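You operate a simulated robot arm through the tools that you are given. There is no shell and no other tool.

You are at the controls of a simulated robot arm. One attempt, no reset.

## Task
Stand the red pot in the red saucer, water it from the clear jug, and top up the vase.
Fine: damp soil, vase to the blue line, jug back. Set down upright: clear jug.

Only the result counts: the job must be done as asked and must still hold three seconds after the hand-in. Knocking over, shifting, dropping, spilling or breaking anything else fails it.

## Robot
A 7-joint arm with a two-finger parallel gripper, fixed in place. Base frame: the origin is on the floor under the middle of its stand, x ahead of it, y to its left, z up; the work surface is at about z = 0.46. Units: m, degrees, N and s.
With the tool pointing down near the work surface it reaches from about 0.36 to 0.88 m from the base axis. Its first joint turns from -143.0 to 143.0 degrees. Payload 3 kg.
The TCP is the grasp point between the finger pads, 0.03 m short of the fingertips. In the tool frame z runs along the fingers and y along their closing line. Largest opening 0.094 m; finger width 0.028, thickness 0.01; the body of the gripper, 0.05 by 0.096 m, starts 0.055 m behind the TCP.
Orientation is told as [roll, pitch, yaw] about the base's x, y, z axes, in that order, counted from this pose: with the fingers straight down and closing along the base's y, the tool's x points along the base's -x, its y along +y and its z along -z.

## Interface
- The arm moves only by the tool step_arm. Its argument "plan" is one flat list of numbers, 7 for each row, row after row: the turn, a rotation vector about the tool's x, y, z in degrees, then the shift along the tool's x, y, z in m, then the opening, from 0 (shut) to 1 (fully open). In form: [ax, ay, az, x, y, z, hand, ax, ay, az, x, y, z, hand, ...]. A call has 1 to 20 rows; each row shifts and turns the commanded pose from where the row before left it, along the tool's axes as they then stand. A row lasts 0.2 s, in which the tool goes at most 0.05 m and 8.6 degrees; a call with a longer step from one row to the next is refused whole, and so is a gripper value outside its range. A pose out of reach is approached as far as the arm can. The call stops where the force on the tool passes 40 N (or 10 N more than at its start, if that is more) or the arm is blocked; 0.2 s more then pass. Each finger travels about 0.072 m/s and halts on what it meets, pressing with about 44 N; the grip force reading is that of the motor and also rises with nothing between the fingers. The clock runs only during rows and for 0.2 s after the last one: add rows that do not move to give the fingers time. The reply holds the time, the measured pose of the TCP, the force on the tool along the base axes, the opening and the grip force, in the units named above and with some noise, with the torque about the TCP (base axes, N m) and any sound that the robot's microphone picked up.
- Cameras (640 x 400 px; columns grow to the right, rows downward): "scene" is fixed at [0.3984, -0.6502, 1.0518]; the picture's right is [1.00, -0.05, 0.00], its down [-0.01, -0.18, -0.98] and it looks along [0.05, 0.98, -0.18] (base axes); focal length 354 px, centre (320, 200). "wrist" rides on the gripper at [0.076, 0.014, -0.103] in the tool frame; the picture's right is [-0.18, 0.98, 0.00], its down [-0.75, -0.14, -0.64] and it looks along [-0.63, -0.12, 0.77] (tool axes); focal length 243 px, centre (320, 200). There is no depth. A picture from a camera that has moved, and an enlarged one, comes with that camera's place and axes in the base frame and with its lens.
- grab_frame(camera): a new picture of that camera. The clock stands still meanwhile.
- inspect(camera, box): a new picture of the part [left, top, right, bottom] of that camera's present view, enlarged. The clock stands still meanwhile.
- hand_in(): hands the job in; it is judged then, once.

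Nothing tells you positions but the pictures and the camera data. Unless the task says otherwise, let go and move clear before handing in.

The tools are called as name(argument=value, ...) on one line, values as JSON. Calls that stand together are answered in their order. step_arm: Moves the arm, as the interface text tells. Its arguments: {"type":"object","properties":{"plan":{"type":"array","items":{"type":"number"}}},"required":["plan"]} The other tools are called the same way: grab_frame (camera) takes a picture; inspect (camera, box) takes an enlarged picture of a part of a camera's view; hand_in () hands the job in.

At the start:

```text
time: 0.0
eef_pos: [0.2764, 0.4358, 0.9882]
orientation: [0.0, 0.0, 0.0]
wrist_force: [0.0, -0.4, 0.2]
moment: [0.0, -0.03, 0.01]
finger_gap: 0.0939
finger_force: 0.0
```

scene: 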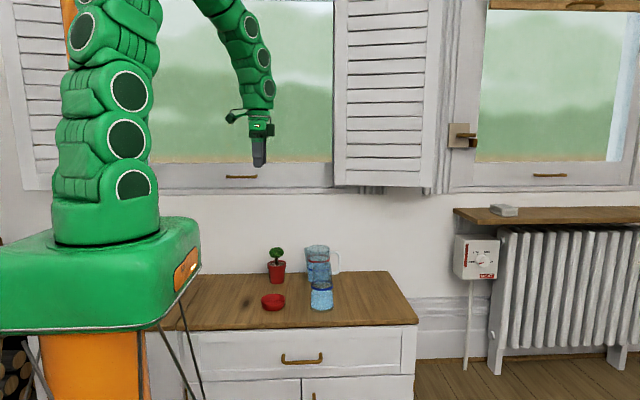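
wrist: 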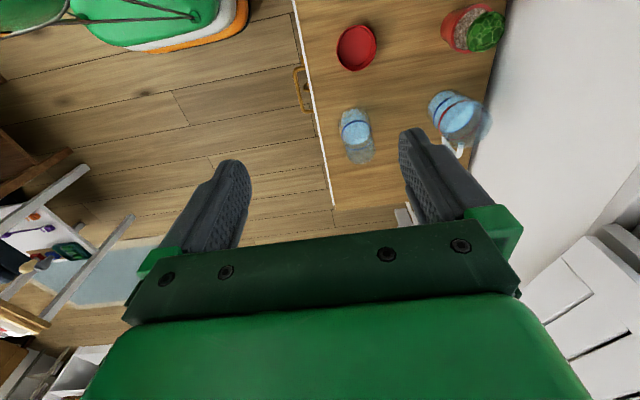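

I see a red pot with a small plant, a red saucer, a clear jug with a handle and a vase standing on a cabinet top. I'll look closer before moving anything.

inspect(camera="scene", box=[240, 230, 360, 330])

inspect(camera="wrist", box=[300, 0, 540, 180])

inspect(camera="scene", box=[150, 230, 430, 400])

```text
4.00 times, centred on (300, 280) of scene
camera zoom: at [0.3984, -0.6502, 1.0518], right [1.0, -0.05, 0.0], down [-0.01, -0.18, -0.98], along [0.05, 0.98, -0.18], focal length 1415 px, centre (400, -120)
```

zoom: 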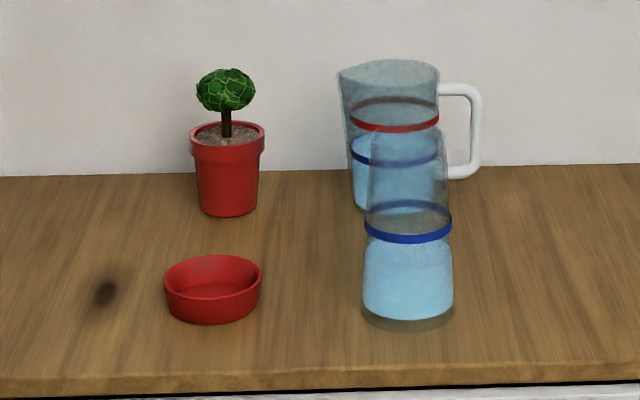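

```text
2.22 times, centred on (420, 90) of wrist
camera zoom: at [0.2008, 0.4495, 1.0898], right [0.18, 0.98, 0.0], down [0.75, -0.14, 0.64], along [0.63, -0.12, -0.77], focal length 539 px, centre (98, 444)
```

zoom: 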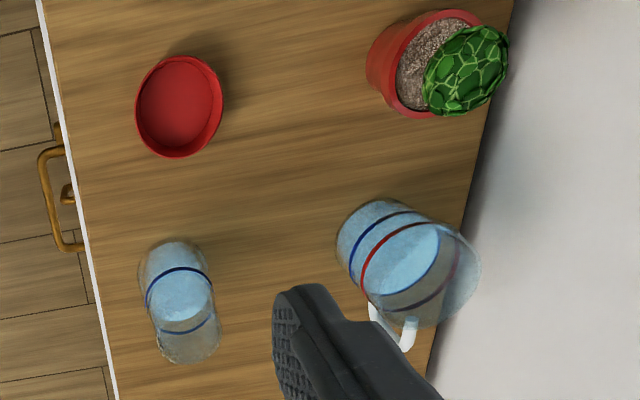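

```text
2.29 times, centred on (290, 315) of scene
camera zoom: at [0.3984, -0.6502, 1.0518], right [1.0, -0.05, 0.0], down [-0.01, -0.18, -0.98], along [0.05, 0.98, -0.18], focal length 809 px, centre (389, -63)
```

zoom: 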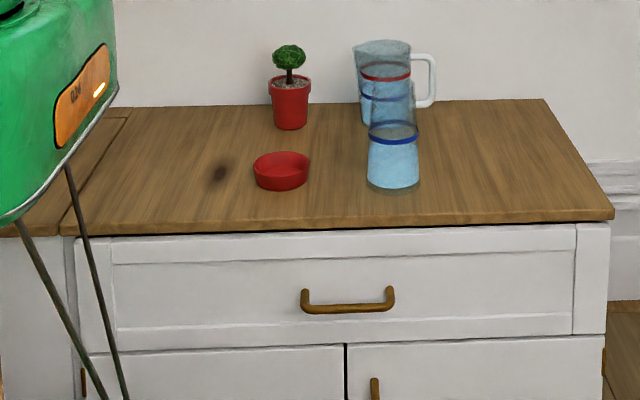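

The objects sit roughly at: pot (0.29, 0.72), saucer (0.29, 0.51), vase (0.46, 0.49), jug (0.46, 0.70) with its handle toward +x. I want finer views of each before planning the grasps.

inspect(camera="scene", box=[300, 240, 348, 270])

inspect(camera="scene", box=[298, 282, 346, 312])

inspect(camera="scene", box=[256, 244, 304, 286])

inspect(camera="wrist", box=[420, 0, 520, 160])

```text
13.33 times, centred on (324, 255) of scene
camera zoom: at [0.3984, -0.6502, 1.0518], right [1.0, -0.05, 0.0], down [-0.01, -0.18, -0.98], along [0.05, 0.98, -0.18], focal length 4717 px, centre (267, -533)
```

zoom: 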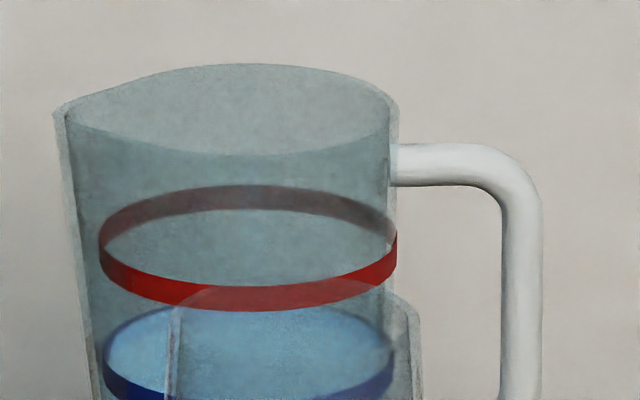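

```text
13.33 times, centred on (322, 297) of scene
camera zoom: at [0.3984, -0.6502, 1.0518], right [1.0, -0.05, 0.0], down [-0.01, -0.18, -0.98], along [0.05, 0.98, -0.18], focal length 4717 px, centre (293, -1093)
```

zoom: 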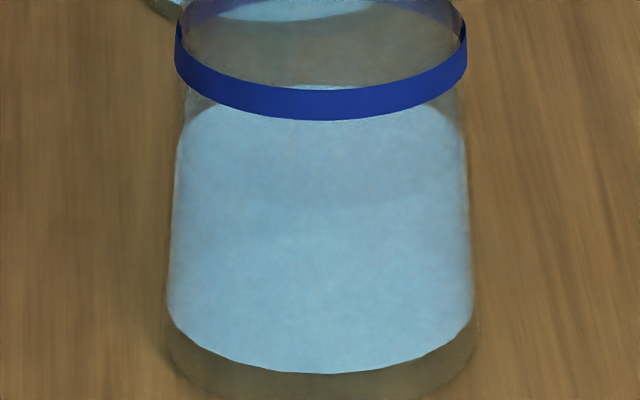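

```text
9.52 times, centred on (280, 265) of scene
camera zoom: at [0.3984, -0.6502, 1.0518], right [1.0, -0.05, 0.0], down [-0.01, -0.18, -0.98], along [0.05, 0.98, -0.18], focal length 3369 px, centre (701, -419)
```

zoom: 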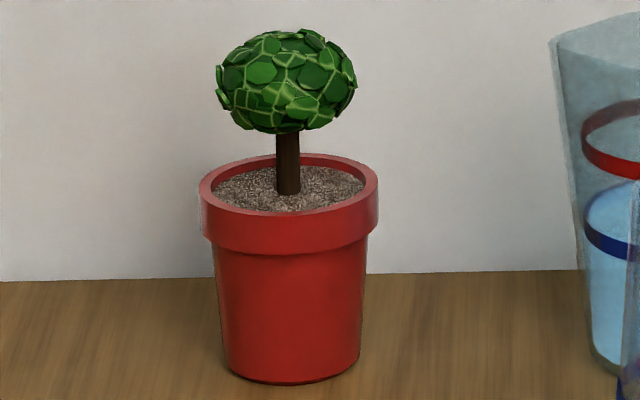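

```text
2.50 times, centred on (470, 80) of wrist
camera zoom: at [0.2008, 0.4495, 1.0898], right [0.18, 0.98, 0.0], down [0.75, -0.14, 0.64], along [0.63, -0.12, -0.77], focal length 606 px, centre (-55, 500)
```

zoom: 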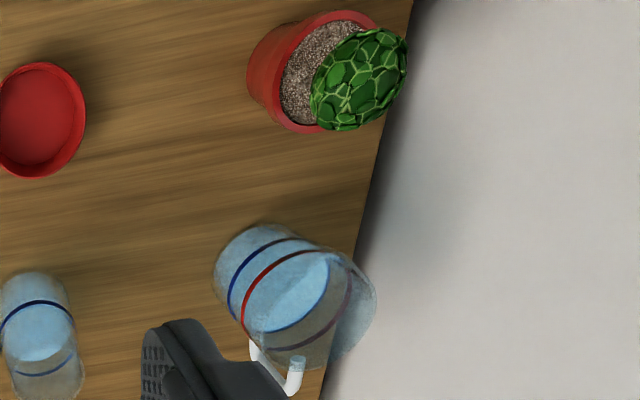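

The jug water sits near its own blue ring, and the vase water is about 2 cm under its blue band. I'll turn the tool to face outward (yaw about 65) while still high up, so the wrist camera gives a second measurement of positions.

step_arm(plan=[0, 0, -8.2, 0, 0, 0, 1, 0, 0, -8.2, 0, 0, 0, 1, 0, 0, -8.2, 0, 0, 0, 1, 0, 0, -8.2, 0, 0, 0, 1, 0, 0, -8.2, 0, 0, 0, 1, 0, 0, -8.2, 0, 0, 0, 1, 0, 0, -8.2, 0, 0, 0, 1, 0, 0, -7.6, 0, 0, 0, 1, 0, 0, 0, 0, 0, 0.04, 1, 0, 0, 0, 0, 0, 0.04, 1, 0, 0, 0, 0, 0, 0.04, 1])

```text
time: 2.4
eef_pos: [0.2784, 0.4368, 0.8651]
orientation: [0.0, 0.1, 65.1]
wrist_force: [0.8, 0.4, 0.4]
moment: [-0.01, 0.0, -0.01]
finger_gap: 0.0943
finger_force: 0.1
```

grab_frame(camera="wrist")

grab_frame(camera="scene")

```text
taken
camera wrist: at [0.2327, 0.3733, 0.9682], right [-0.81, 0.58, 0.0], down [0.45, 0.62, 0.64], along [0.37, 0.52, -0.77], focal length 243 px, centre (320, 200)
```

wrist: 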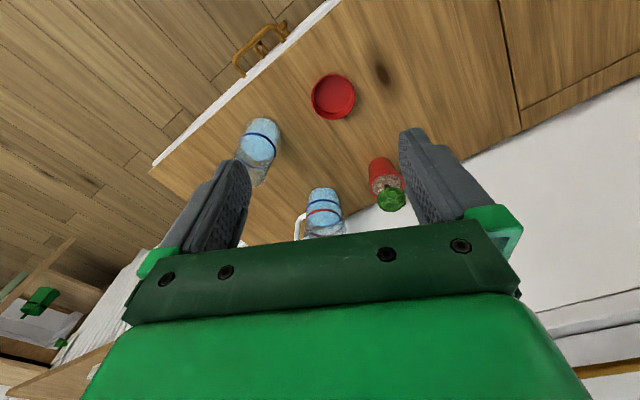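

```text
taken
```

scene: 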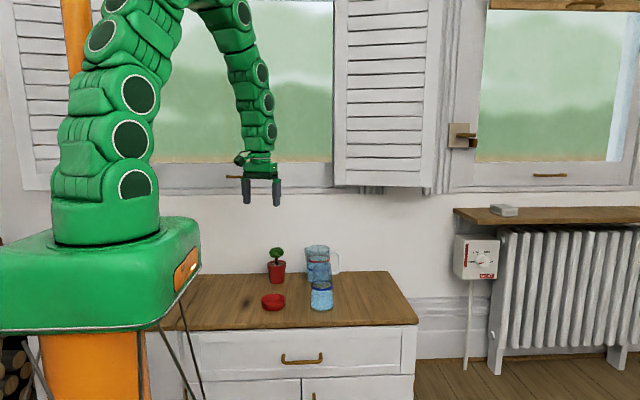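

The wrist view agrees: the saucer is at about (0.294, 0.507). Next I move above the pot at a safe height to fix its centre and height more exactly.

step_arm(plan=[0, 0, 0, -0.0384, 0.0159, 0.0236, 1, 0, 0, 0, -0.0384, 0.0159, 0.0236, 1, 0, 0, 0, -0.0384, 0.0159, 0.0236, 1, 0, 0, 0, -0.0384, 0.0159, 0.0236, 1, 0, 0, 0, -0.0384, 0.0159, 0.0236, 1, 0, 0, 0, -0.0384, 0.0159, 0.0236, 1, 0, 0, 0, -0.0384, 0.0159, 0.0236, 1, 0, 0, 0, 0, 0, 0, 1])

grab_frame(camera="wrist")

grab_frame(camera="scene")

```text
time: 4.2
eef_pos: [0.2893, 0.726, 0.6999]
orientation: [0.0, 0.0, 65.0]
wrist_force: [-0.2, -0.2, 0.9]
moment: [0.0, -0.01, 0.0]
finger_gap: 0.0941
finger_force: 0.2
```

```text
taken
camera wrist: at [0.2437, 0.6622, 0.8018], right [-0.81, 0.58, 0.0], down [0.45, 0.62, 0.64], along [0.37, 0.52, -0.77], focal length 243 px, centre (320, 200)
```

wrist: 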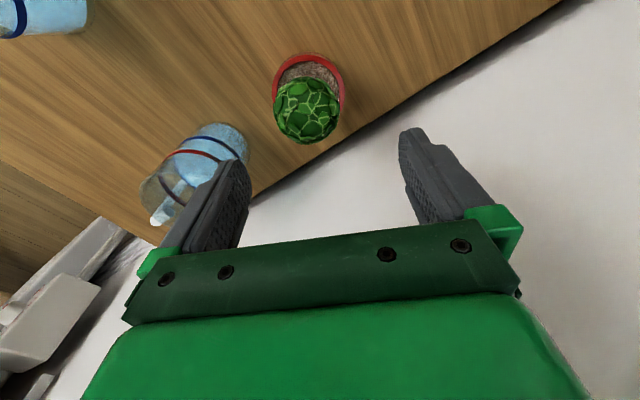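

```text
taken
```

scene: 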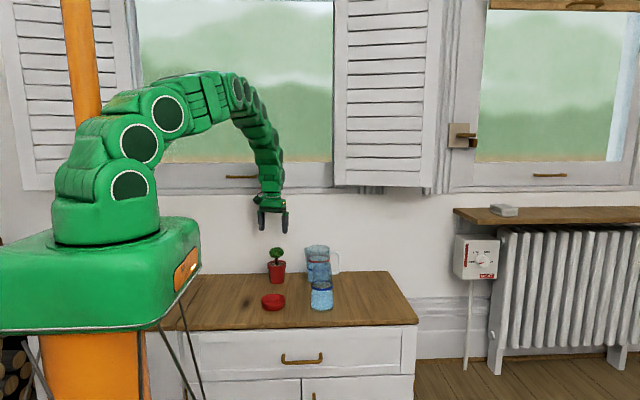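

inspect(camera="wrist", box=[250, 30, 370, 150])

inspect(camera="wrist", box=[120, 100, 280, 240])

inspect(camera="scene", box=[240, 180, 310, 290])

```text
3.33 times, centred on (310, 90) of wrist
camera zoom: at [0.2437, 0.6622, 0.8018], right [-0.81, 0.58, 0.0], down [0.45, 0.62, 0.64], along [0.37, 0.52, -0.77], focal length 809 px, centre (353, 567)
```

zoom: 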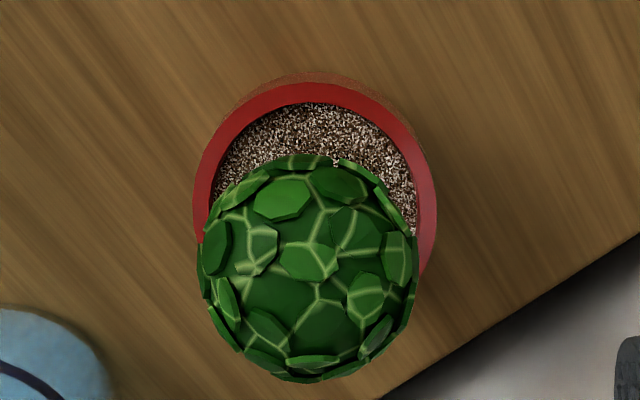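

```text
2.86 times, centred on (200, 170) of wrist
camera zoom: at [0.2437, 0.6622, 0.8018], right [-0.81, 0.58, 0.0], down [0.45, 0.62, 0.64], along [0.37, 0.52, -0.77], focal length 693 px, centre (663, 286)
```

zoom: 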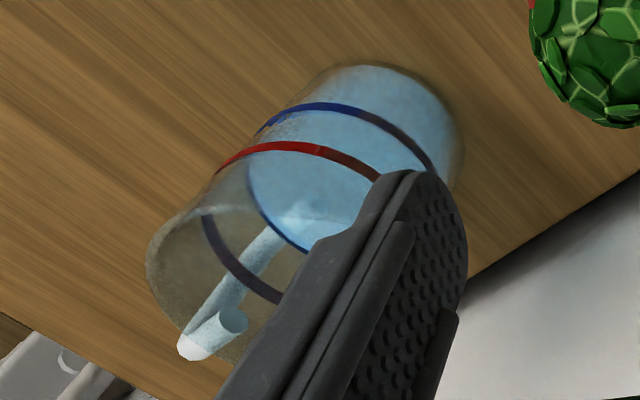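

```text
3.64 times, centred on (275, 235) of scene
camera zoom: at [0.3984, -0.6502, 1.0518], right [1.0, -0.05, 0.0], down [-0.01, -0.18, -0.98], along [0.05, 0.98, -0.18], focal length 1286 px, centre (484, 73)
```

zoom: 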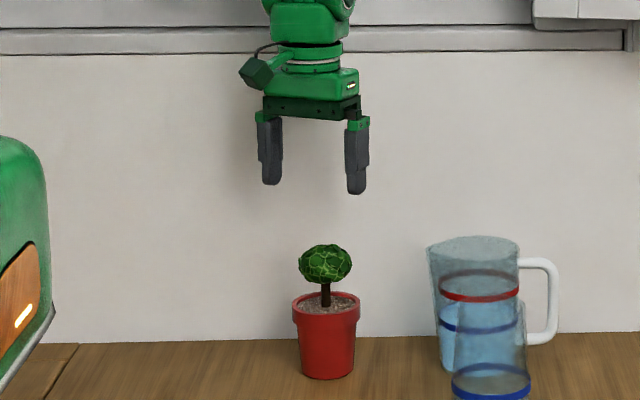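

Combining both cameras, I get the pot centre at about (0.294, 0.714), its rim at z≈0.544, the canopy top at z≈0.611 and the table at z≈0.466. I shift to centre over the pot and come down part-way to check.

step_arm(plan=[0, 0, 0, 0.009, -0.0102, 0, 1, 0, 0, 0, 0, 0, 0.03, 1, 0, 0, 0, 0, 0, 0.025, 1, 0, 0, 0, 0, 0, 0, 1])

grab_frame(camera="wrist")

inspect(camera="scene", box=[240, 180, 310, 290])

```text
time: 5.2
eef_pos: [0.2938, 0.714, 0.6444]
orientation: [0.0, -0.1, 65.0]
wrist_force: [0.6, 0.1, 0.1]
moment: [-0.02, 0.01, -0.01]
finger_gap: 0.0939
finger_force: 0.1
```

```text
taken
camera wrist: at [0.2493, 0.6509, 0.7471], right [-0.81, 0.58, 0.0], down [0.45, 0.62, 0.64], along [0.37, 0.52, -0.77], focal length 243 px, centre (320, 200)
```

wrist: 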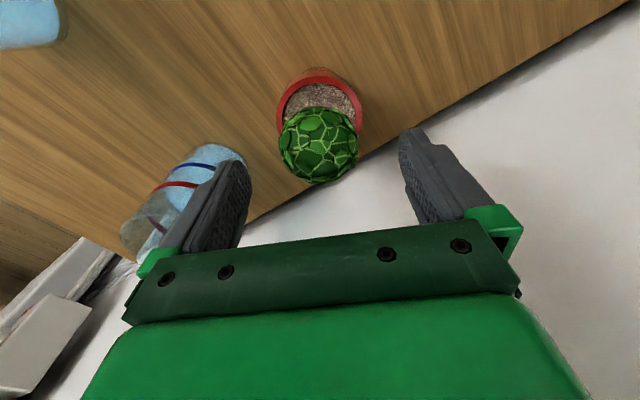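

```text
3.64 times, centred on (275, 235) of scene
camera zoom: at [0.3984, -0.6502, 1.0518], right [1.0, -0.05, 0.0], down [-0.01, -0.18, -0.98], along [0.05, 0.98, -0.18], focal length 1286 px, centre (484, 73)
```

zoom: 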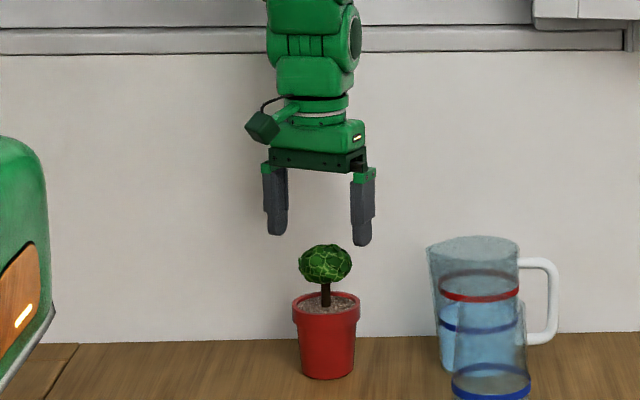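

inspect(camera="wrist", box=[240, 40, 400, 200])

inspect(camera="scene", box=[255, 220, 300, 290])

```text
2.50 times, centred on (320, 120) of wrist
camera zoom: at [0.2493, 0.6509, 0.7471], right [-0.81, 0.58, 0.0], down [0.45, 0.62, 0.64], along [0.37, 0.52, -0.77], focal length 606 px, centre (320, 400)
```

zoom: 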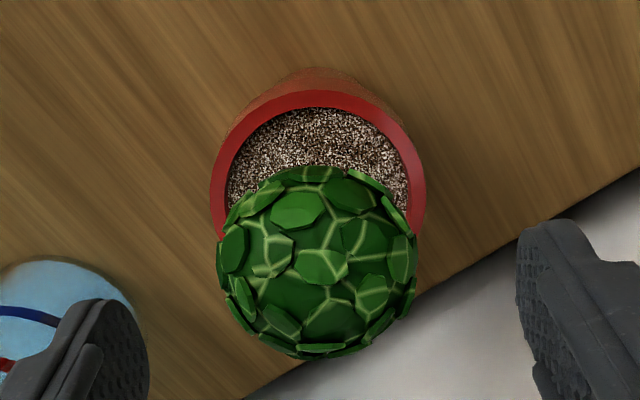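

```text
5.71 times, centred on (278, 255) of scene
camera zoom: at [0.3984, -0.6502, 1.0518], right [1.0, -0.05, 0.0], down [-0.01, -0.18, -0.98], along [0.05, 0.98, -0.18], focal length 2021 px, centre (563, -114)
```

zoom: 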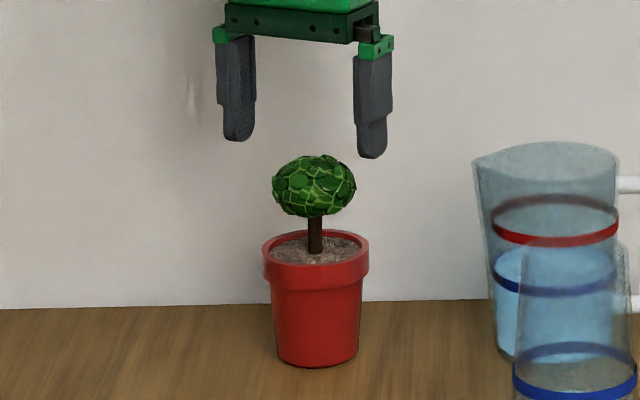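

The scene view says the pot is a few mm further toward +x than the finger midpoint. I make a small correction, then come down so the fingertips straddle the pot collar without the palm reaching the canopy.

step_arm(plan=[0, 0, 0, -0.0047, -0.003, 0, 1, 0, 0, 0, 0, 0, 0.03, 1, 0, 0, 0, 0, 0, 0.025, 1, 0, 0, 0, 0, 0, 0.02, 1, 0, 0, 0, 0, 0, 0, 1])

inspect(camera="scene", box=[250, 220, 310, 290])

grab_frame(camera="wrist")

```text
time: 6.4
eef_pos: [0.2982, 0.7176, 0.5699]
orientation: [0.0, 0.1, 65.0]
wrist_force: [0.1, 0.8, -0.3]
moment: [0.02, 0.03, 0.0]
finger_gap: 0.0939
finger_force: 0.0
```

```text
5.71 times, centred on (280, 255) of scene
camera zoom: at [0.3984, -0.6502, 1.0518], right [1.0, -0.05, 0.0], down [-0.01, -0.18, -0.98], along [0.05, 0.98, -0.18], focal length 2021 px, centre (549, -114)
```

zoom: 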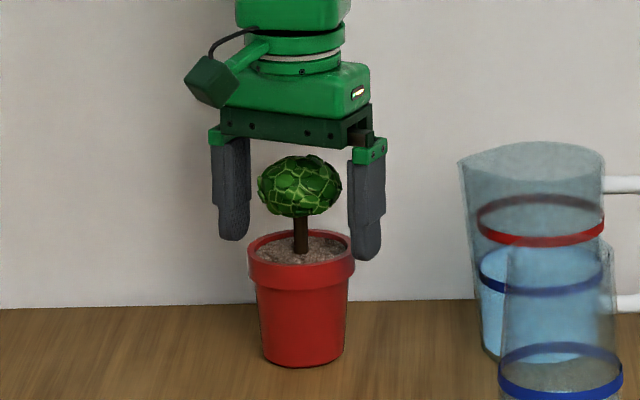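

```text
taken
camera wrist: at [0.2536, 0.654, 0.6725], right [-0.81, 0.58, 0.0], down [0.45, 0.62, 0.64], along [0.37, 0.52, -0.77], focal length 243 px, centre (320, 200)
```

wrist: 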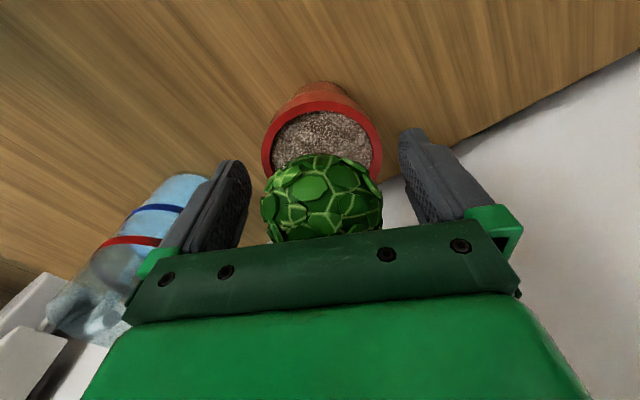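

The fingers now line up with the pot in both views, with about 1 cm between palm and canopy. I lower 9 mm more and close on the collar.

step_arm(plan=[0, 0, 0, 0, 0, 0.009, 1, 0, 0, 0, 0, 0, 0, 1])

inspect(camera="scene", box=[250, 220, 310, 290])

```text
time: 7.0
eef_pos: [0.2989, 0.7167, 0.5623]
orientation: [0.0, 0.0, 65.0]
wrist_force: [-0.1, 0.3, -0.4]
moment: [0.01, -0.02, -0.02]
finger_gap: 0.0942
finger_force: 0.1
```

```text
5.71 times, centred on (280, 255) of scene
camera zoom: at [0.3984, -0.6502, 1.0518], right [1.0, -0.05, 0.0], down [-0.01, -0.18, -0.98], along [0.05, 0.98, -0.18], focal length 2021 px, centre (549, -114)
```

zoom: 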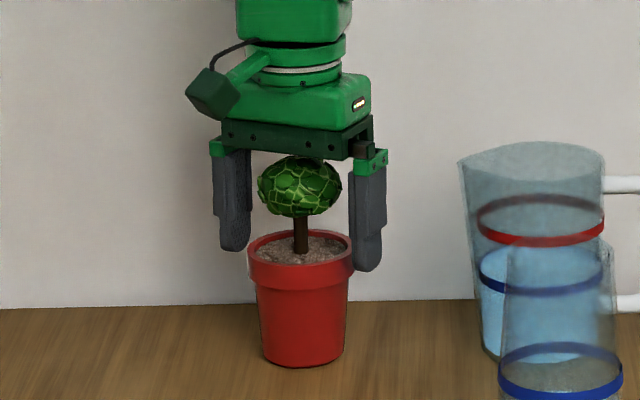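

There is still roughly 8–9 mm over the canopy, so I go 4 mm lower for a better bite and close the fingers.

step_arm(plan=[0, 0, 0, 0, 0, 0.004, 1, 0, 0, 0, 0, 0, 0, 0.7, 0, 0, 0, 0, 0, 0, 0, 0, 0, 0, 0, 0, 0, 0, 0, 0, 0, 0, 0, 0, 0])

inspect(camera="scene", box=[250, 220, 310, 290])

```text
time: 8.2
eef_pos: [0.2995, 0.7172, 0.5593]
orientation: [-0.1, 0.0, 65.0]
wrist_force: [-1.5, 2.3, 6.4]
moment: [0.13, 0.13, 0.09]
finger_gap: 0.0751
finger_force: 44.2
```

```text
5.71 times, centred on (280, 255) of scene
camera zoom: at [0.3984, -0.6502, 1.0518], right [1.0, -0.05, 0.0], down [-0.01, -0.18, -0.98], along [0.05, 0.98, -0.18], focal length 2021 px, centre (549, -114)
```

zoom: 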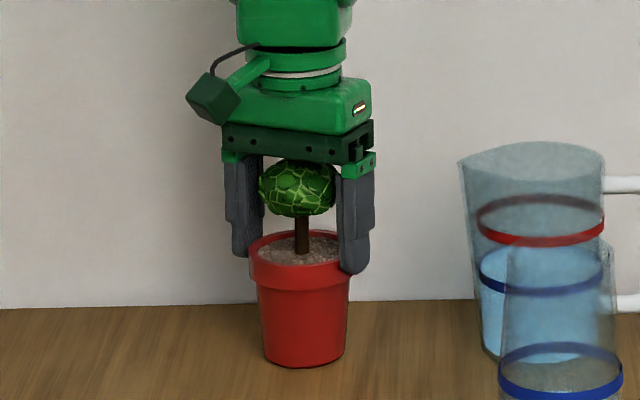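

The gap is 0.075 m, so the pot is gripped. I lift slowly and check.

step_arm(plan=[0, 0, 0, 0, 0, -0.01, 0, 0, 0, 0, 0, 0, -0.015, 0, 0, 0, 0, 0, 0, -0.02, 0, 0, 0, 0, 0, 0, 0, 0])

inspect(camera="scene", box=[250, 210, 310, 310])

```text
time: 9.2
eef_pos: [0.3015, 0.7174, 0.6038]
orientation: [0.0, 0.0, 65.0]
wrist_force: [0.4, -0.7, -3.4]
moment: [0.0, 0.01, -0.01]
finger_gap: 0.0748
finger_force: 43.8
```

```text
4.00 times, centred on (280, 260) of scene
camera zoom: at [0.3984, -0.6502, 1.0518], right [1.0, -0.05, 0.0], down [-0.01, -0.18, -0.98], along [0.05, 0.98, -0.18], focal length 1415 px, centre (480, -40)
```

zoom: 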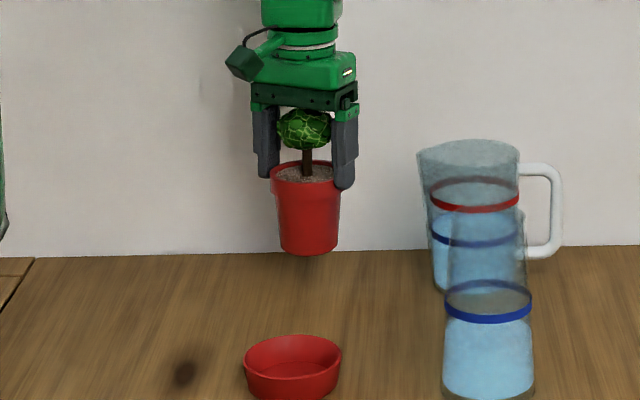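

The pot hangs securely and upright. I raise it and carry it slowly to just over the saucer.

step_arm(plan=[0, 0, 0, 0, 0, -0.02, 0, 0, 0, 0, 0, 0, -0.02, 0, 0, 0, 0, 0.0244, -0.01125, 0, 0, 0, 0, 0, 0.0244, -0.01125, 0, 0, 0, 0, 0, 0.0244, -0.01125, 0, 0, 0, 0, 0, 0.0244, -0.01125, 0, 0, 0, 0, 0, 0.0244, -0.01125, 0, 0, 0, 0, 0, 0.0244, -0.01125, 0, 0, 0, 0, 0, 0.0244, -0.01125, 0, 0, 0, 0, 0, 0.0244, -0.01125, 0, 0, 0, 0, 0, 0, 0, 0, 0])

inspect(camera="scene", box=[240, 210, 320, 320])

grab_frame(camera="wrist")

```text
time: 11.6
eef_pos: [0.2994, 0.5018, 0.6443]
orientation: [0.0, 0.0, 65.2]
wrist_force: [-0.4, 0.5, -4.0]
moment: [-0.01, -0.01, 0.0]
finger_gap: 0.0747
finger_force: 43.9
```

```text
3.64 times, centred on (280, 265) of scene
camera zoom: at [0.3984, -0.6502, 1.0518], right [1.0, -0.05, 0.0], down [-0.01, -0.18, -0.98], along [0.05, 0.98, -0.18], focal length 1286 px, centre (466, -36)
```

zoom: 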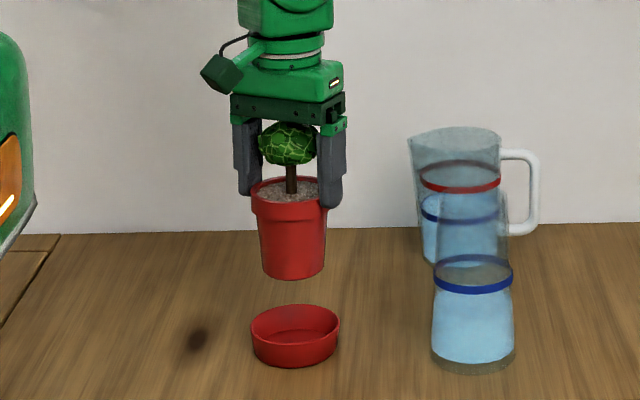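

```text
taken
camera wrist: at [0.254, 0.4384, 0.7468], right [-0.81, 0.58, 0.0], down [0.45, 0.62, 0.64], along [0.37, 0.52, -0.77], focal length 243 px, centre (320, 200)
```

wrist: 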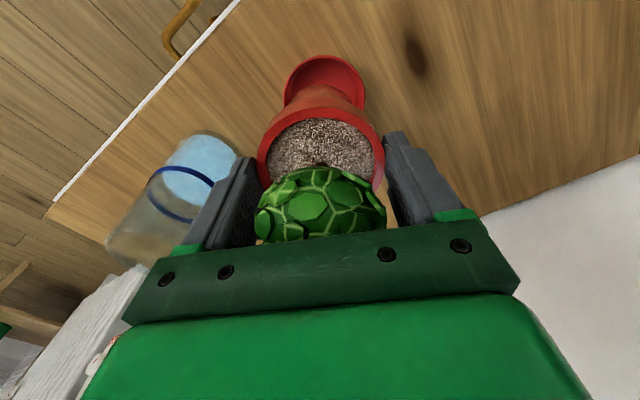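

inspect(camera="wrist", box=[250, 40, 400, 140])

inspect(camera="scene", box=[250, 250, 310, 315])

```text
4.00 times, centred on (325, 90) of wrist
camera zoom: at [0.254, 0.4384, 0.7468], right [-0.81, 0.58, 0.0], down [0.45, 0.62, 0.64], along [0.37, 0.52, -0.77], focal length 970 px, centre (300, 640)
```

zoom: 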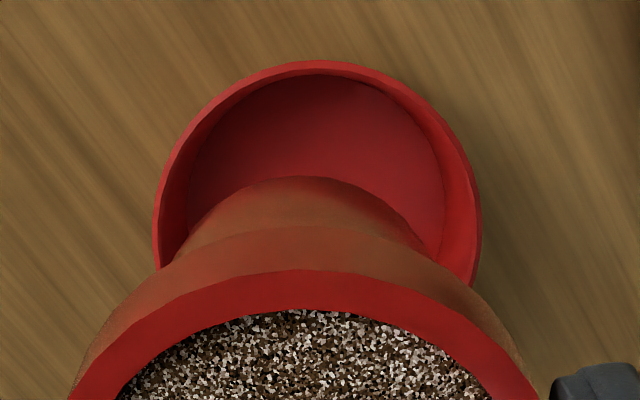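

```text
6.15 times, centred on (280, 282) of scene
camera zoom: at [0.3984, -0.6502, 1.0518], right [1.0, -0.05, 0.0], down [-0.01, -0.18, -0.98], along [0.05, 0.98, -0.18], focal length 2177 px, centre (566, -308)
```

zoom: 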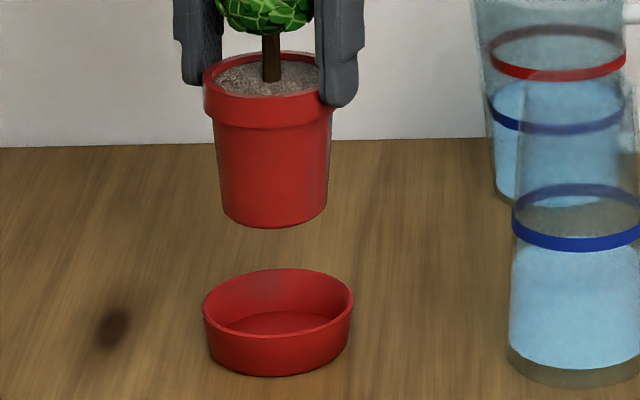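

The saucer is offset about 3 mm along the finger closing line from the pot axis. I correct that, lower until the pot bottom is just above the saucer rim, and look again.

step_arm(plan=[0, 0, 0, -0.001, 0.003, 0.015, 0, 0, 0, 0, 0, 0, 0.02, 0, 0, 0, 0, 0, 0, 0.015, 0, 0, 0, 0, 0, 0, 0, 0])

inspect(camera="scene", box=[250, 250, 310, 315])

inspect(camera="wrist", box=[250, 40, 400, 140])

```text
time: 12.6
eef_pos: [0.2969, 0.5049, 0.5956]
orientation: [0.0, 0.0, 65.0]
wrist_force: [-0.3, 0.1, -4.0]
moment: [-0.01, -0.03, 0.03]
finger_gap: 0.0748
finger_force: 43.6
```

```text
6.15 times, centred on (280, 282) of scene
camera zoom: at [0.3984, -0.6502, 1.0518], right [1.0, -0.05, 0.0], down [-0.01, -0.18, -0.98], along [0.05, 0.98, -0.18], focal length 2177 px, centre (566, -308)
```

zoom: 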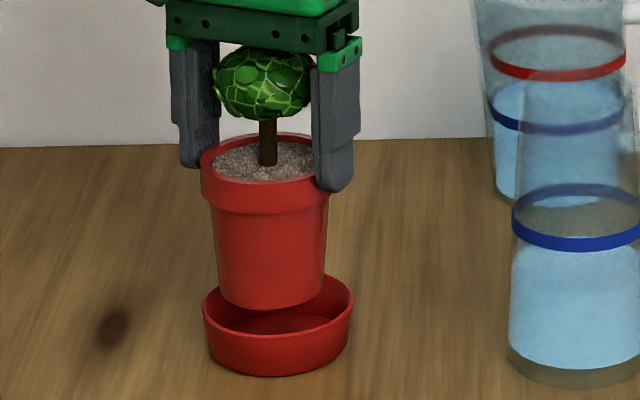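

```text
4.00 times, centred on (325, 90) of wrist
camera zoom: at [0.2509, 0.4408, 0.6971], right [-0.81, 0.58, 0.0], down [0.45, 0.62, 0.64], along [0.37, 0.52, -0.77], focal length 970 px, centre (300, 640)
```

zoom: 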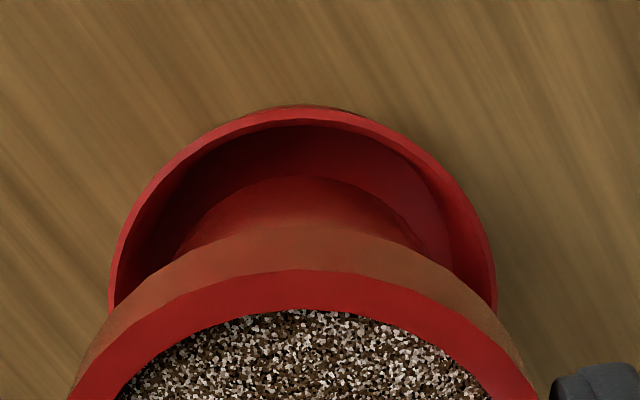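

Both views now say the saucer centre lies about 5 mm further outward from the base than the pot. I shift accordingly and check again.

step_arm(plan=[0, 0, 0, -0.0055, -0.0018, 0, 0, 0, 0, 0, 0, 0, 0, 0, 0, 0, 0, 0, 0, 0, 0])

inspect(camera="scene", box=[250, 250, 310, 315])

inspect(camera="wrist", box=[250, 40, 400, 140])

```text
time: 13.4
eef_pos: [0.3003, 0.5084, 0.5943]
orientation: [0.0, 0.0, 65.0]
wrist_force: [-0.6, 0.1, -4.6]
moment: [-0.03, 0.0, 0.01]
finger_gap: 0.0749
finger_force: 44.3
```

```text
6.15 times, centred on (280, 282) of scene
camera zoom: at [0.3984, -0.6502, 1.0518], right [1.0, -0.05, 0.0], down [-0.01, -0.18, -0.98], along [0.05, 0.98, -0.18], focal length 2177 px, centre (566, -308)
```

zoom: 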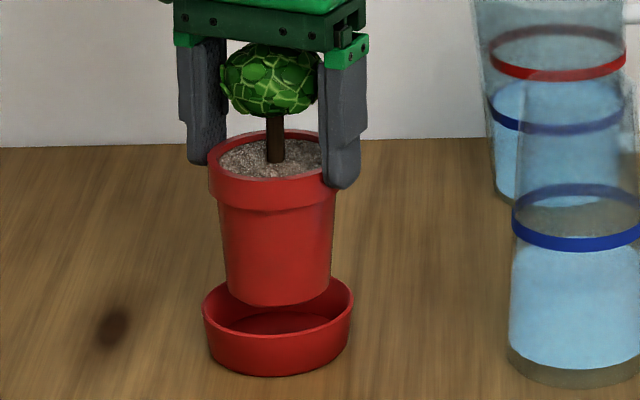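

```text
4.00 times, centred on (325, 90) of wrist
camera zoom: at [0.2545, 0.4453, 0.6969], right [-0.81, 0.58, 0.0], down [0.45, 0.62, 0.64], along [0.37, 0.52, -0.77], focal length 970 px, centre (300, 640)
```

zoom: 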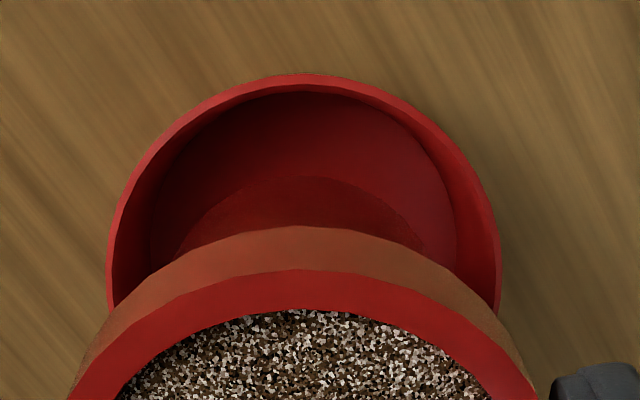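

Pot and saucer are now concentric in both views to within about 2 mm. I lower gently toward the saucer floor, watching the force.

step_arm(plan=[0, 0, 0, 0, 0, 0.01, 0, 0, 0, 0, 0, 0, 0.01, 0, 0, 0, 0, 0, 0, 0.006, 0, 0, 0, 0, 0, 0, 0, 0])

inspect(camera="scene", box=[250, 250, 310, 315])

inspect(camera="wrist", box=[250, 40, 400, 140])

```text
time: 14.4
eef_pos: [0.3007, 0.5082, 0.5679]
orientation: [0.1, 0.0, 65.0]
wrist_force: [-0.3, -0.3, -4.9]
moment: [0.01, 0.02, -0.04]
finger_gap: 0.0749
finger_force: 43.9
```

```text
6.15 times, centred on (280, 282) of scene
camera zoom: at [0.3984, -0.6502, 1.0518], right [1.0, -0.05, 0.0], down [-0.01, -0.18, -0.98], along [0.05, 0.98, -0.18], focal length 2177 px, centre (566, -308)
```

zoom: 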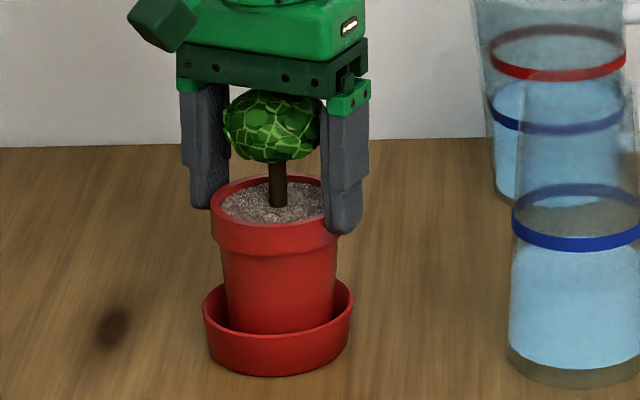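

```text
4.00 times, centred on (325, 90) of wrist
camera zoom: at [0.2553, 0.4448, 0.6706], right [-0.81, 0.58, 0.0], down [0.45, 0.62, 0.64], along [0.37, 0.52, -0.77], focal length 970 px, centre (300, 640)
```

zoom: 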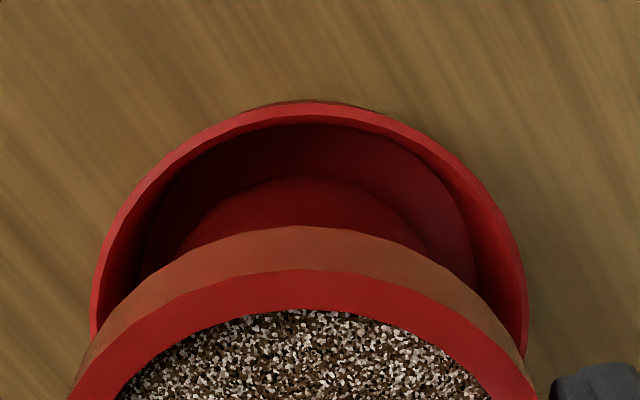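

Pot is inside the saucer walls. I go down in 3 mm steps until it rests.

step_arm(plan=[0, 0, 0, 0, 0, 0.003, 0, 0, 0, 0, 0, 0, 0.002, 0, 0, 0, 0, 0, 0, 0, 0])

inspect(camera="scene", box=[250, 250, 310, 315])

```text
time: 15.2
eef_pos: [0.3005, 0.5072, 0.5642]
orientation: [0.1, 0.0, 65.0]
wrist_force: [0.3, 0.2, -4.6]
moment: [-0.01, 0.0, 0.0]
finger_gap: 0.0749
finger_force: 43.6
```

```text
6.15 times, centred on (280, 282) of scene
camera zoom: at [0.3984, -0.6502, 1.0518], right [1.0, -0.05, 0.0], down [-0.01, -0.18, -0.98], along [0.05, 0.98, -0.18], focal length 2177 px, centre (566, -308)
```

zoom: 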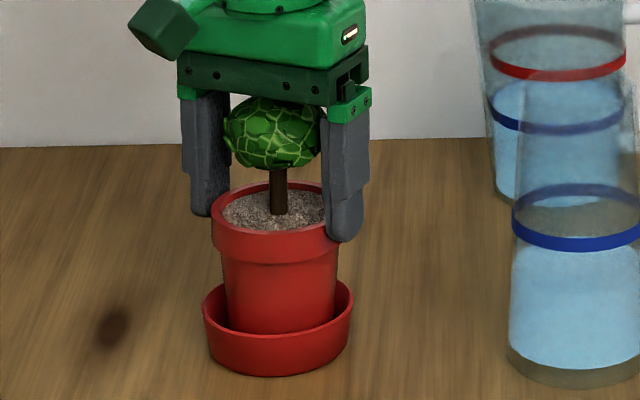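

step_arm(plan=[0, 0, 0, 0, 0, 0.002, 0, 0, 0, 0, 0, 0, 0, 0])

step_arm(plan=[0, 0, 0, 0, 0, 0.0015, 0, 0, 0, 0, 0, 0, 0, 0])

```text
time: 15.8
eef_pos: [0.3008, 0.5079, 0.562]
orientation: [0.0, 0.0, 64.9]
wrist_force: [0.9, -3.7, 22.2]
moment: [-0.19, -0.03, 0.04]
finger_gap: 0.0746
finger_force: 43.8
```

```text
time: 16.4
eef_pos: [0.3012, 0.5081, 0.5598]
orientation: [0.0, 0.0, 65.0]
wrist_force: [1.9, 3.7, 20.6]
moment: [0.53, -0.21, 0.0]
finger_gap: 0.0746
finger_force: 44.1
```

The pot has made contact with the saucer floor. I take a look before unloading and releasing.

inspect(camera="scene", box=[250, 250, 310, 315])

inspect(camera="wrist", box=[250, 40, 400, 140])

```text
6.15 times, centred on (280, 282) of scene
camera zoom: at [0.3984, -0.6502, 1.0518], right [1.0, -0.05, 0.0], down [-0.01, -0.18, -0.98], along [0.05, 0.98, -0.18], focal length 2177 px, centre (566, -308)
```

zoom: 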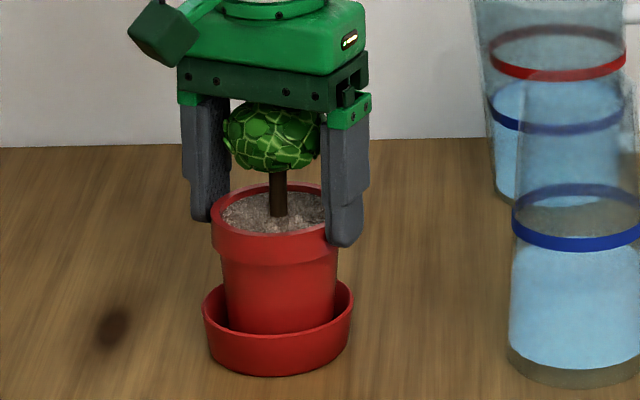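

```text
4.00 times, centred on (325, 90) of wrist
camera zoom: at [0.2553, 0.445, 0.6627], right [-0.81, 0.58, 0.0], down [0.45, 0.62, 0.64], along [0.37, 0.52, -0.77], focal length 970 px, centre (300, 640)
```

zoom: 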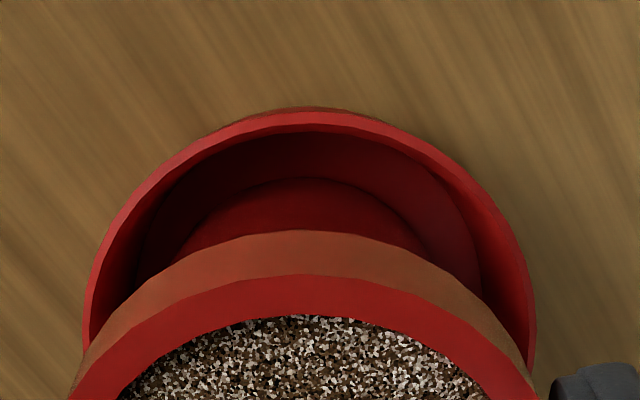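

The pot sits level in the saucer. I ease off 1.5 mm, open, and rise straight up.

step_arm(plan=[0, 0, 0, 0, 0, -0.0015, 0, 0, 0, 0, 0, 0, 0, 0.85, 0, 0, 0, 0, 0, 0, 1, 0, 0, 0, 0, 0, 0, 1])

step_arm(plan=[0, 0, 0, 0, 0, -0.01, 1, 0, 0, 0, 0, 0, -0.03, 1, 0, 0, 0, 0, 0, -0.04, 1, 0, 0, 0, 0, 0, -0.04, 1, 0, 0, 0, 0, 0, -0.03, 1, 0, 0, 0, 0, 0, 0, 1])

grab_frame(camera="scene")

grab_frame(camera="wrist")

inspect(camera="scene", box=[250, 250, 310, 315])

```text
time: 17.4
eef_pos: [0.3003, 0.5069, 0.5624]
orientation: [-0.1, 0.0, 65.1]
wrist_force: [-0.7, -1.2, -0.9]
moment: [0.02, -0.01, -0.02]
finger_gap: 0.0938
finger_force: 0.1
```

```text
time: 18.8
eef_pos: [0.3017, 0.5086, 0.7113]
orientation: [0.1, 0.0, 65.1]
wrist_force: [-0.2, 1.1, 0.1]
moment: [-0.03, -0.01, -0.02]
finger_gap: 0.094
finger_force: 0.0
```

```text
taken
```

scene: 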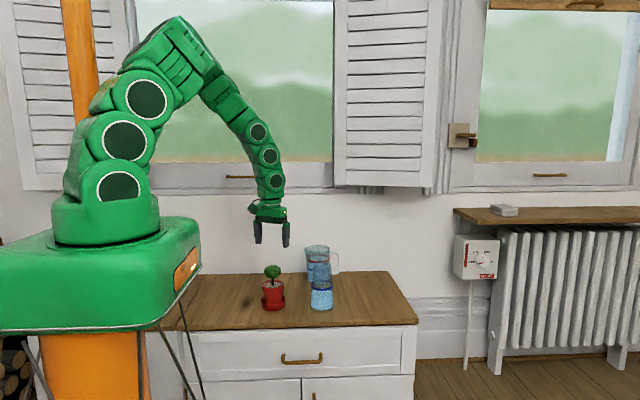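

```text
taken
camera wrist: at [0.2557, 0.4451, 0.814], right [-0.81, 0.58, 0.0], down [0.45, 0.62, 0.64], along [0.37, 0.52, -0.77], focal length 243 px, centre (320, 200)
```

wrist: 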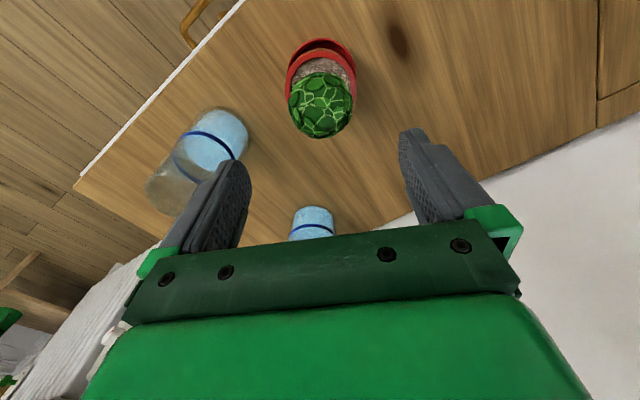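

```text
6.15 times, centred on (280, 282) of scene
camera zoom: at [0.3984, -0.6502, 1.0518], right [1.0, -0.05, 0.0], down [-0.01, -0.18, -0.98], along [0.05, 0.98, -0.18], focal length 2177 px, centre (566, -308)
```

zoom: 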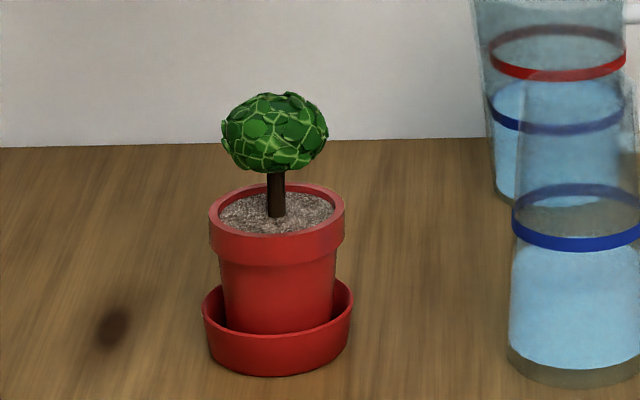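

The pot stands squarely in the saucer with nothing else moved. Now I rotate back to yaw 0 and go high above the jug handle to measure it.

step_arm(plan=[0, 0, 8.1, 0, 0, -0.012, 1, 0, 0, 8.1, 0, 0, -0.012, 1, 0, 0, 8.1, 0, 0, -0.012, 1, 0, 0, 8.1, 0, 0, -0.012, 1, 0, 0, 8.1, 0, 0, -0.012, 1, 0, 0, 8.1, 0, 0, -0.012, 1, 0, 0, 8.1, 0, 0, -0.01, 1, 0, 0, 8.3, 0, 0, -0.01, 1, 0, 0, 0, -0.032, 0.026, 0, 1, 0, 0, 0, -0.032, 0.026, 0, 1, 0, 0, 0, -0.032, 0.026, 0, 1, 0, 0, 0, -0.032, 0.026, 0, 1, 0, 0, 0, -0.032, 0.026, 0, 1, 0, 0, 0, -0.032, 0.026, 0, 1, 0, 0, 0, -0.032, 0.026, 0, 1, 0, 0, 0, 0, 0, 0, 1])

grab_frame(camera="wrist")

grab_frame(camera="scene")

```text
time: 22.2
eef_pos: [0.5237, 0.6912, 0.8027]
orientation: [0.0, 0.0, -0.1]
wrist_force: [-0.8, 0.4, 0.2]
moment: [-0.01, 0.03, -0.03]
finger_gap: 0.094
finger_force: 0.0
```

```text
taken
camera wrist: at [0.4477, 0.7056, 0.9049], right [0.18, 0.98, 0.0], down [0.75, -0.14, 0.64], along [0.63, -0.12, -0.77], focal length 243 px, centre (320, 200)
```

wrist: 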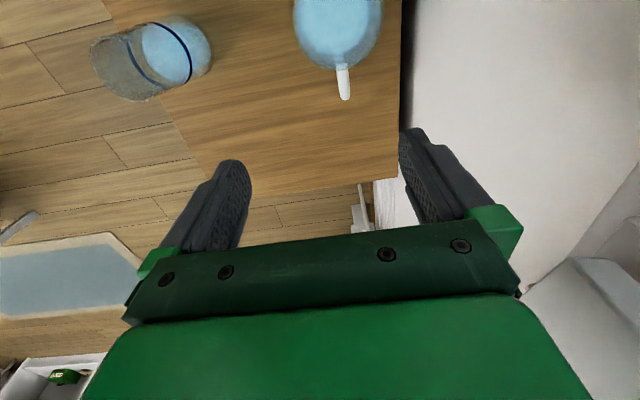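

```text
taken
```

scene: 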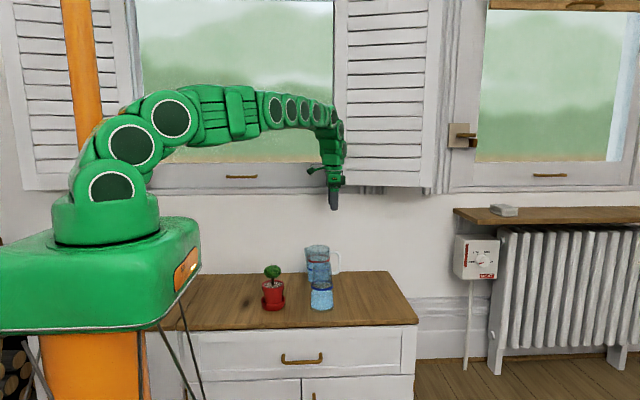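

inspect(camera="wrist", box=[280, 0, 400, 110])

inspect(camera="scene", box=[290, 190, 350, 285])

```text
3.64 times, centred on (340, 55) of wrist
camera zoom: at [0.4477, 0.7056, 0.9049], right [0.18, 0.98, 0.0], down [0.75, -0.14, 0.64], along [0.63, -0.12, -0.77], focal length 882 px, centre (247, 727)
```

zoom: 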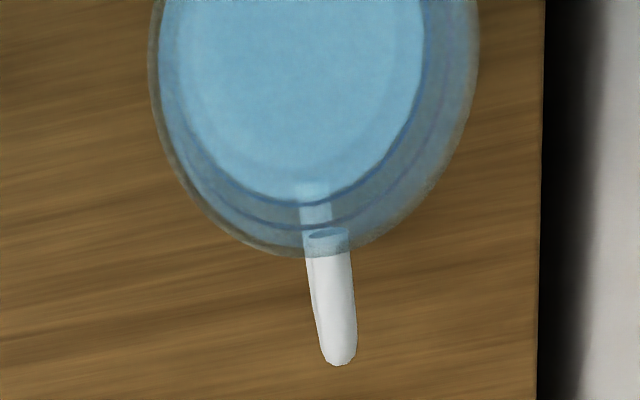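

```text
4.21 times, centred on (320, 238) of scene
camera zoom: at [0.3984, -0.6502, 1.0518], right [1.0, -0.05, 0.0], down [-0.01, -0.18, -0.98], along [0.05, 0.98, -0.18], focal length 1490 px, centre (320, 42)
```

zoom: 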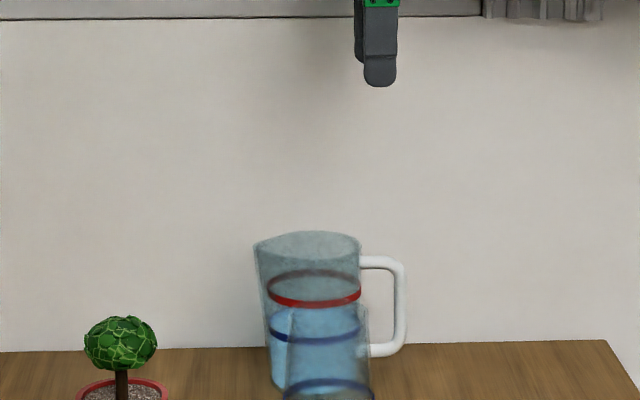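

The handle is a roughly 13 mm white bar running along +x at y≈0.720. Its outer upright is at x≈0.551 and its top bar at z≈0.584, with the jug rim at z≈0.603. That is near the reach limit, so I test the reach while still well above it, with the fingers half closed.

step_arm(plan=[0, 0, 0, -0.0107, 0.0141, 0.03, 0.55, 0, 0, 0, -0.0106, 0.0142, 0.03, 0.55, 0, 0, 0, 0, 0, 0.03, 0.55, 0, 0, 0, 0, 0, 0, 0.55, 0, 0, 0, 0, 0, 0, 0.55])

grab_frame(camera="wrist")

inspect(camera="scene", box=[290, 190, 370, 290])

```text
time: 23.4
eef_pos: [0.5451, 0.719, 0.7132]
orientation: [0.0, 0.0, 0.1]
wrist_force: [0.1, 0.2, -0.4]
moment: [-0.01, 0.0, 0.01]
finger_gap: 0.0517
finger_force: 0.1
```

```text
taken
camera wrist: at [0.4684, 0.7341, 0.8156], right [0.18, 0.98, 0.0], down [0.75, -0.14, 0.64], along [0.63, -0.12, -0.77], focal length 243 px, centre (320, 200)
```

wrist: 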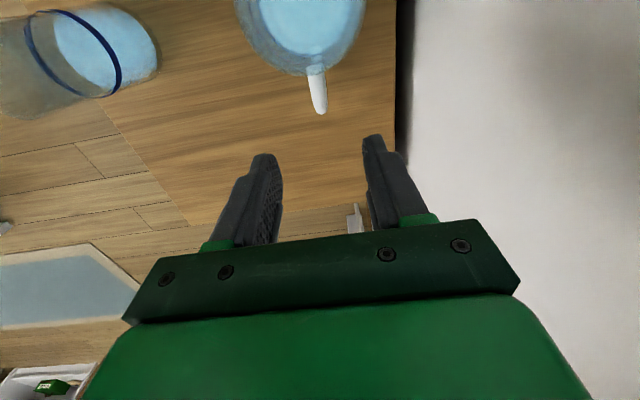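

```text
4.00 times, centred on (330, 240) of scene
camera zoom: at [0.3984, -0.6502, 1.0518], right [1.0, -0.05, 0.0], down [-0.01, -0.18, -0.98], along [0.05, 0.98, -0.18], focal length 1415 px, centre (280, 40)
```

zoom: 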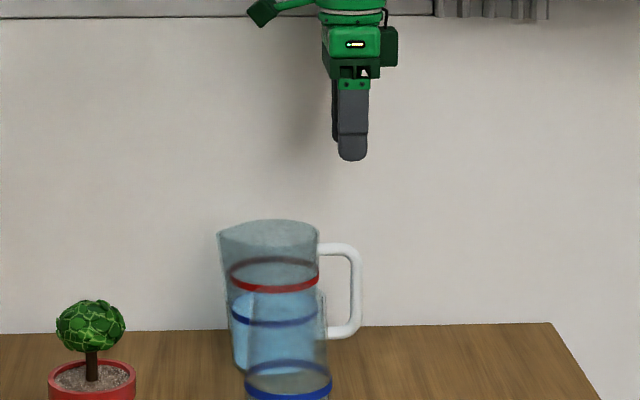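

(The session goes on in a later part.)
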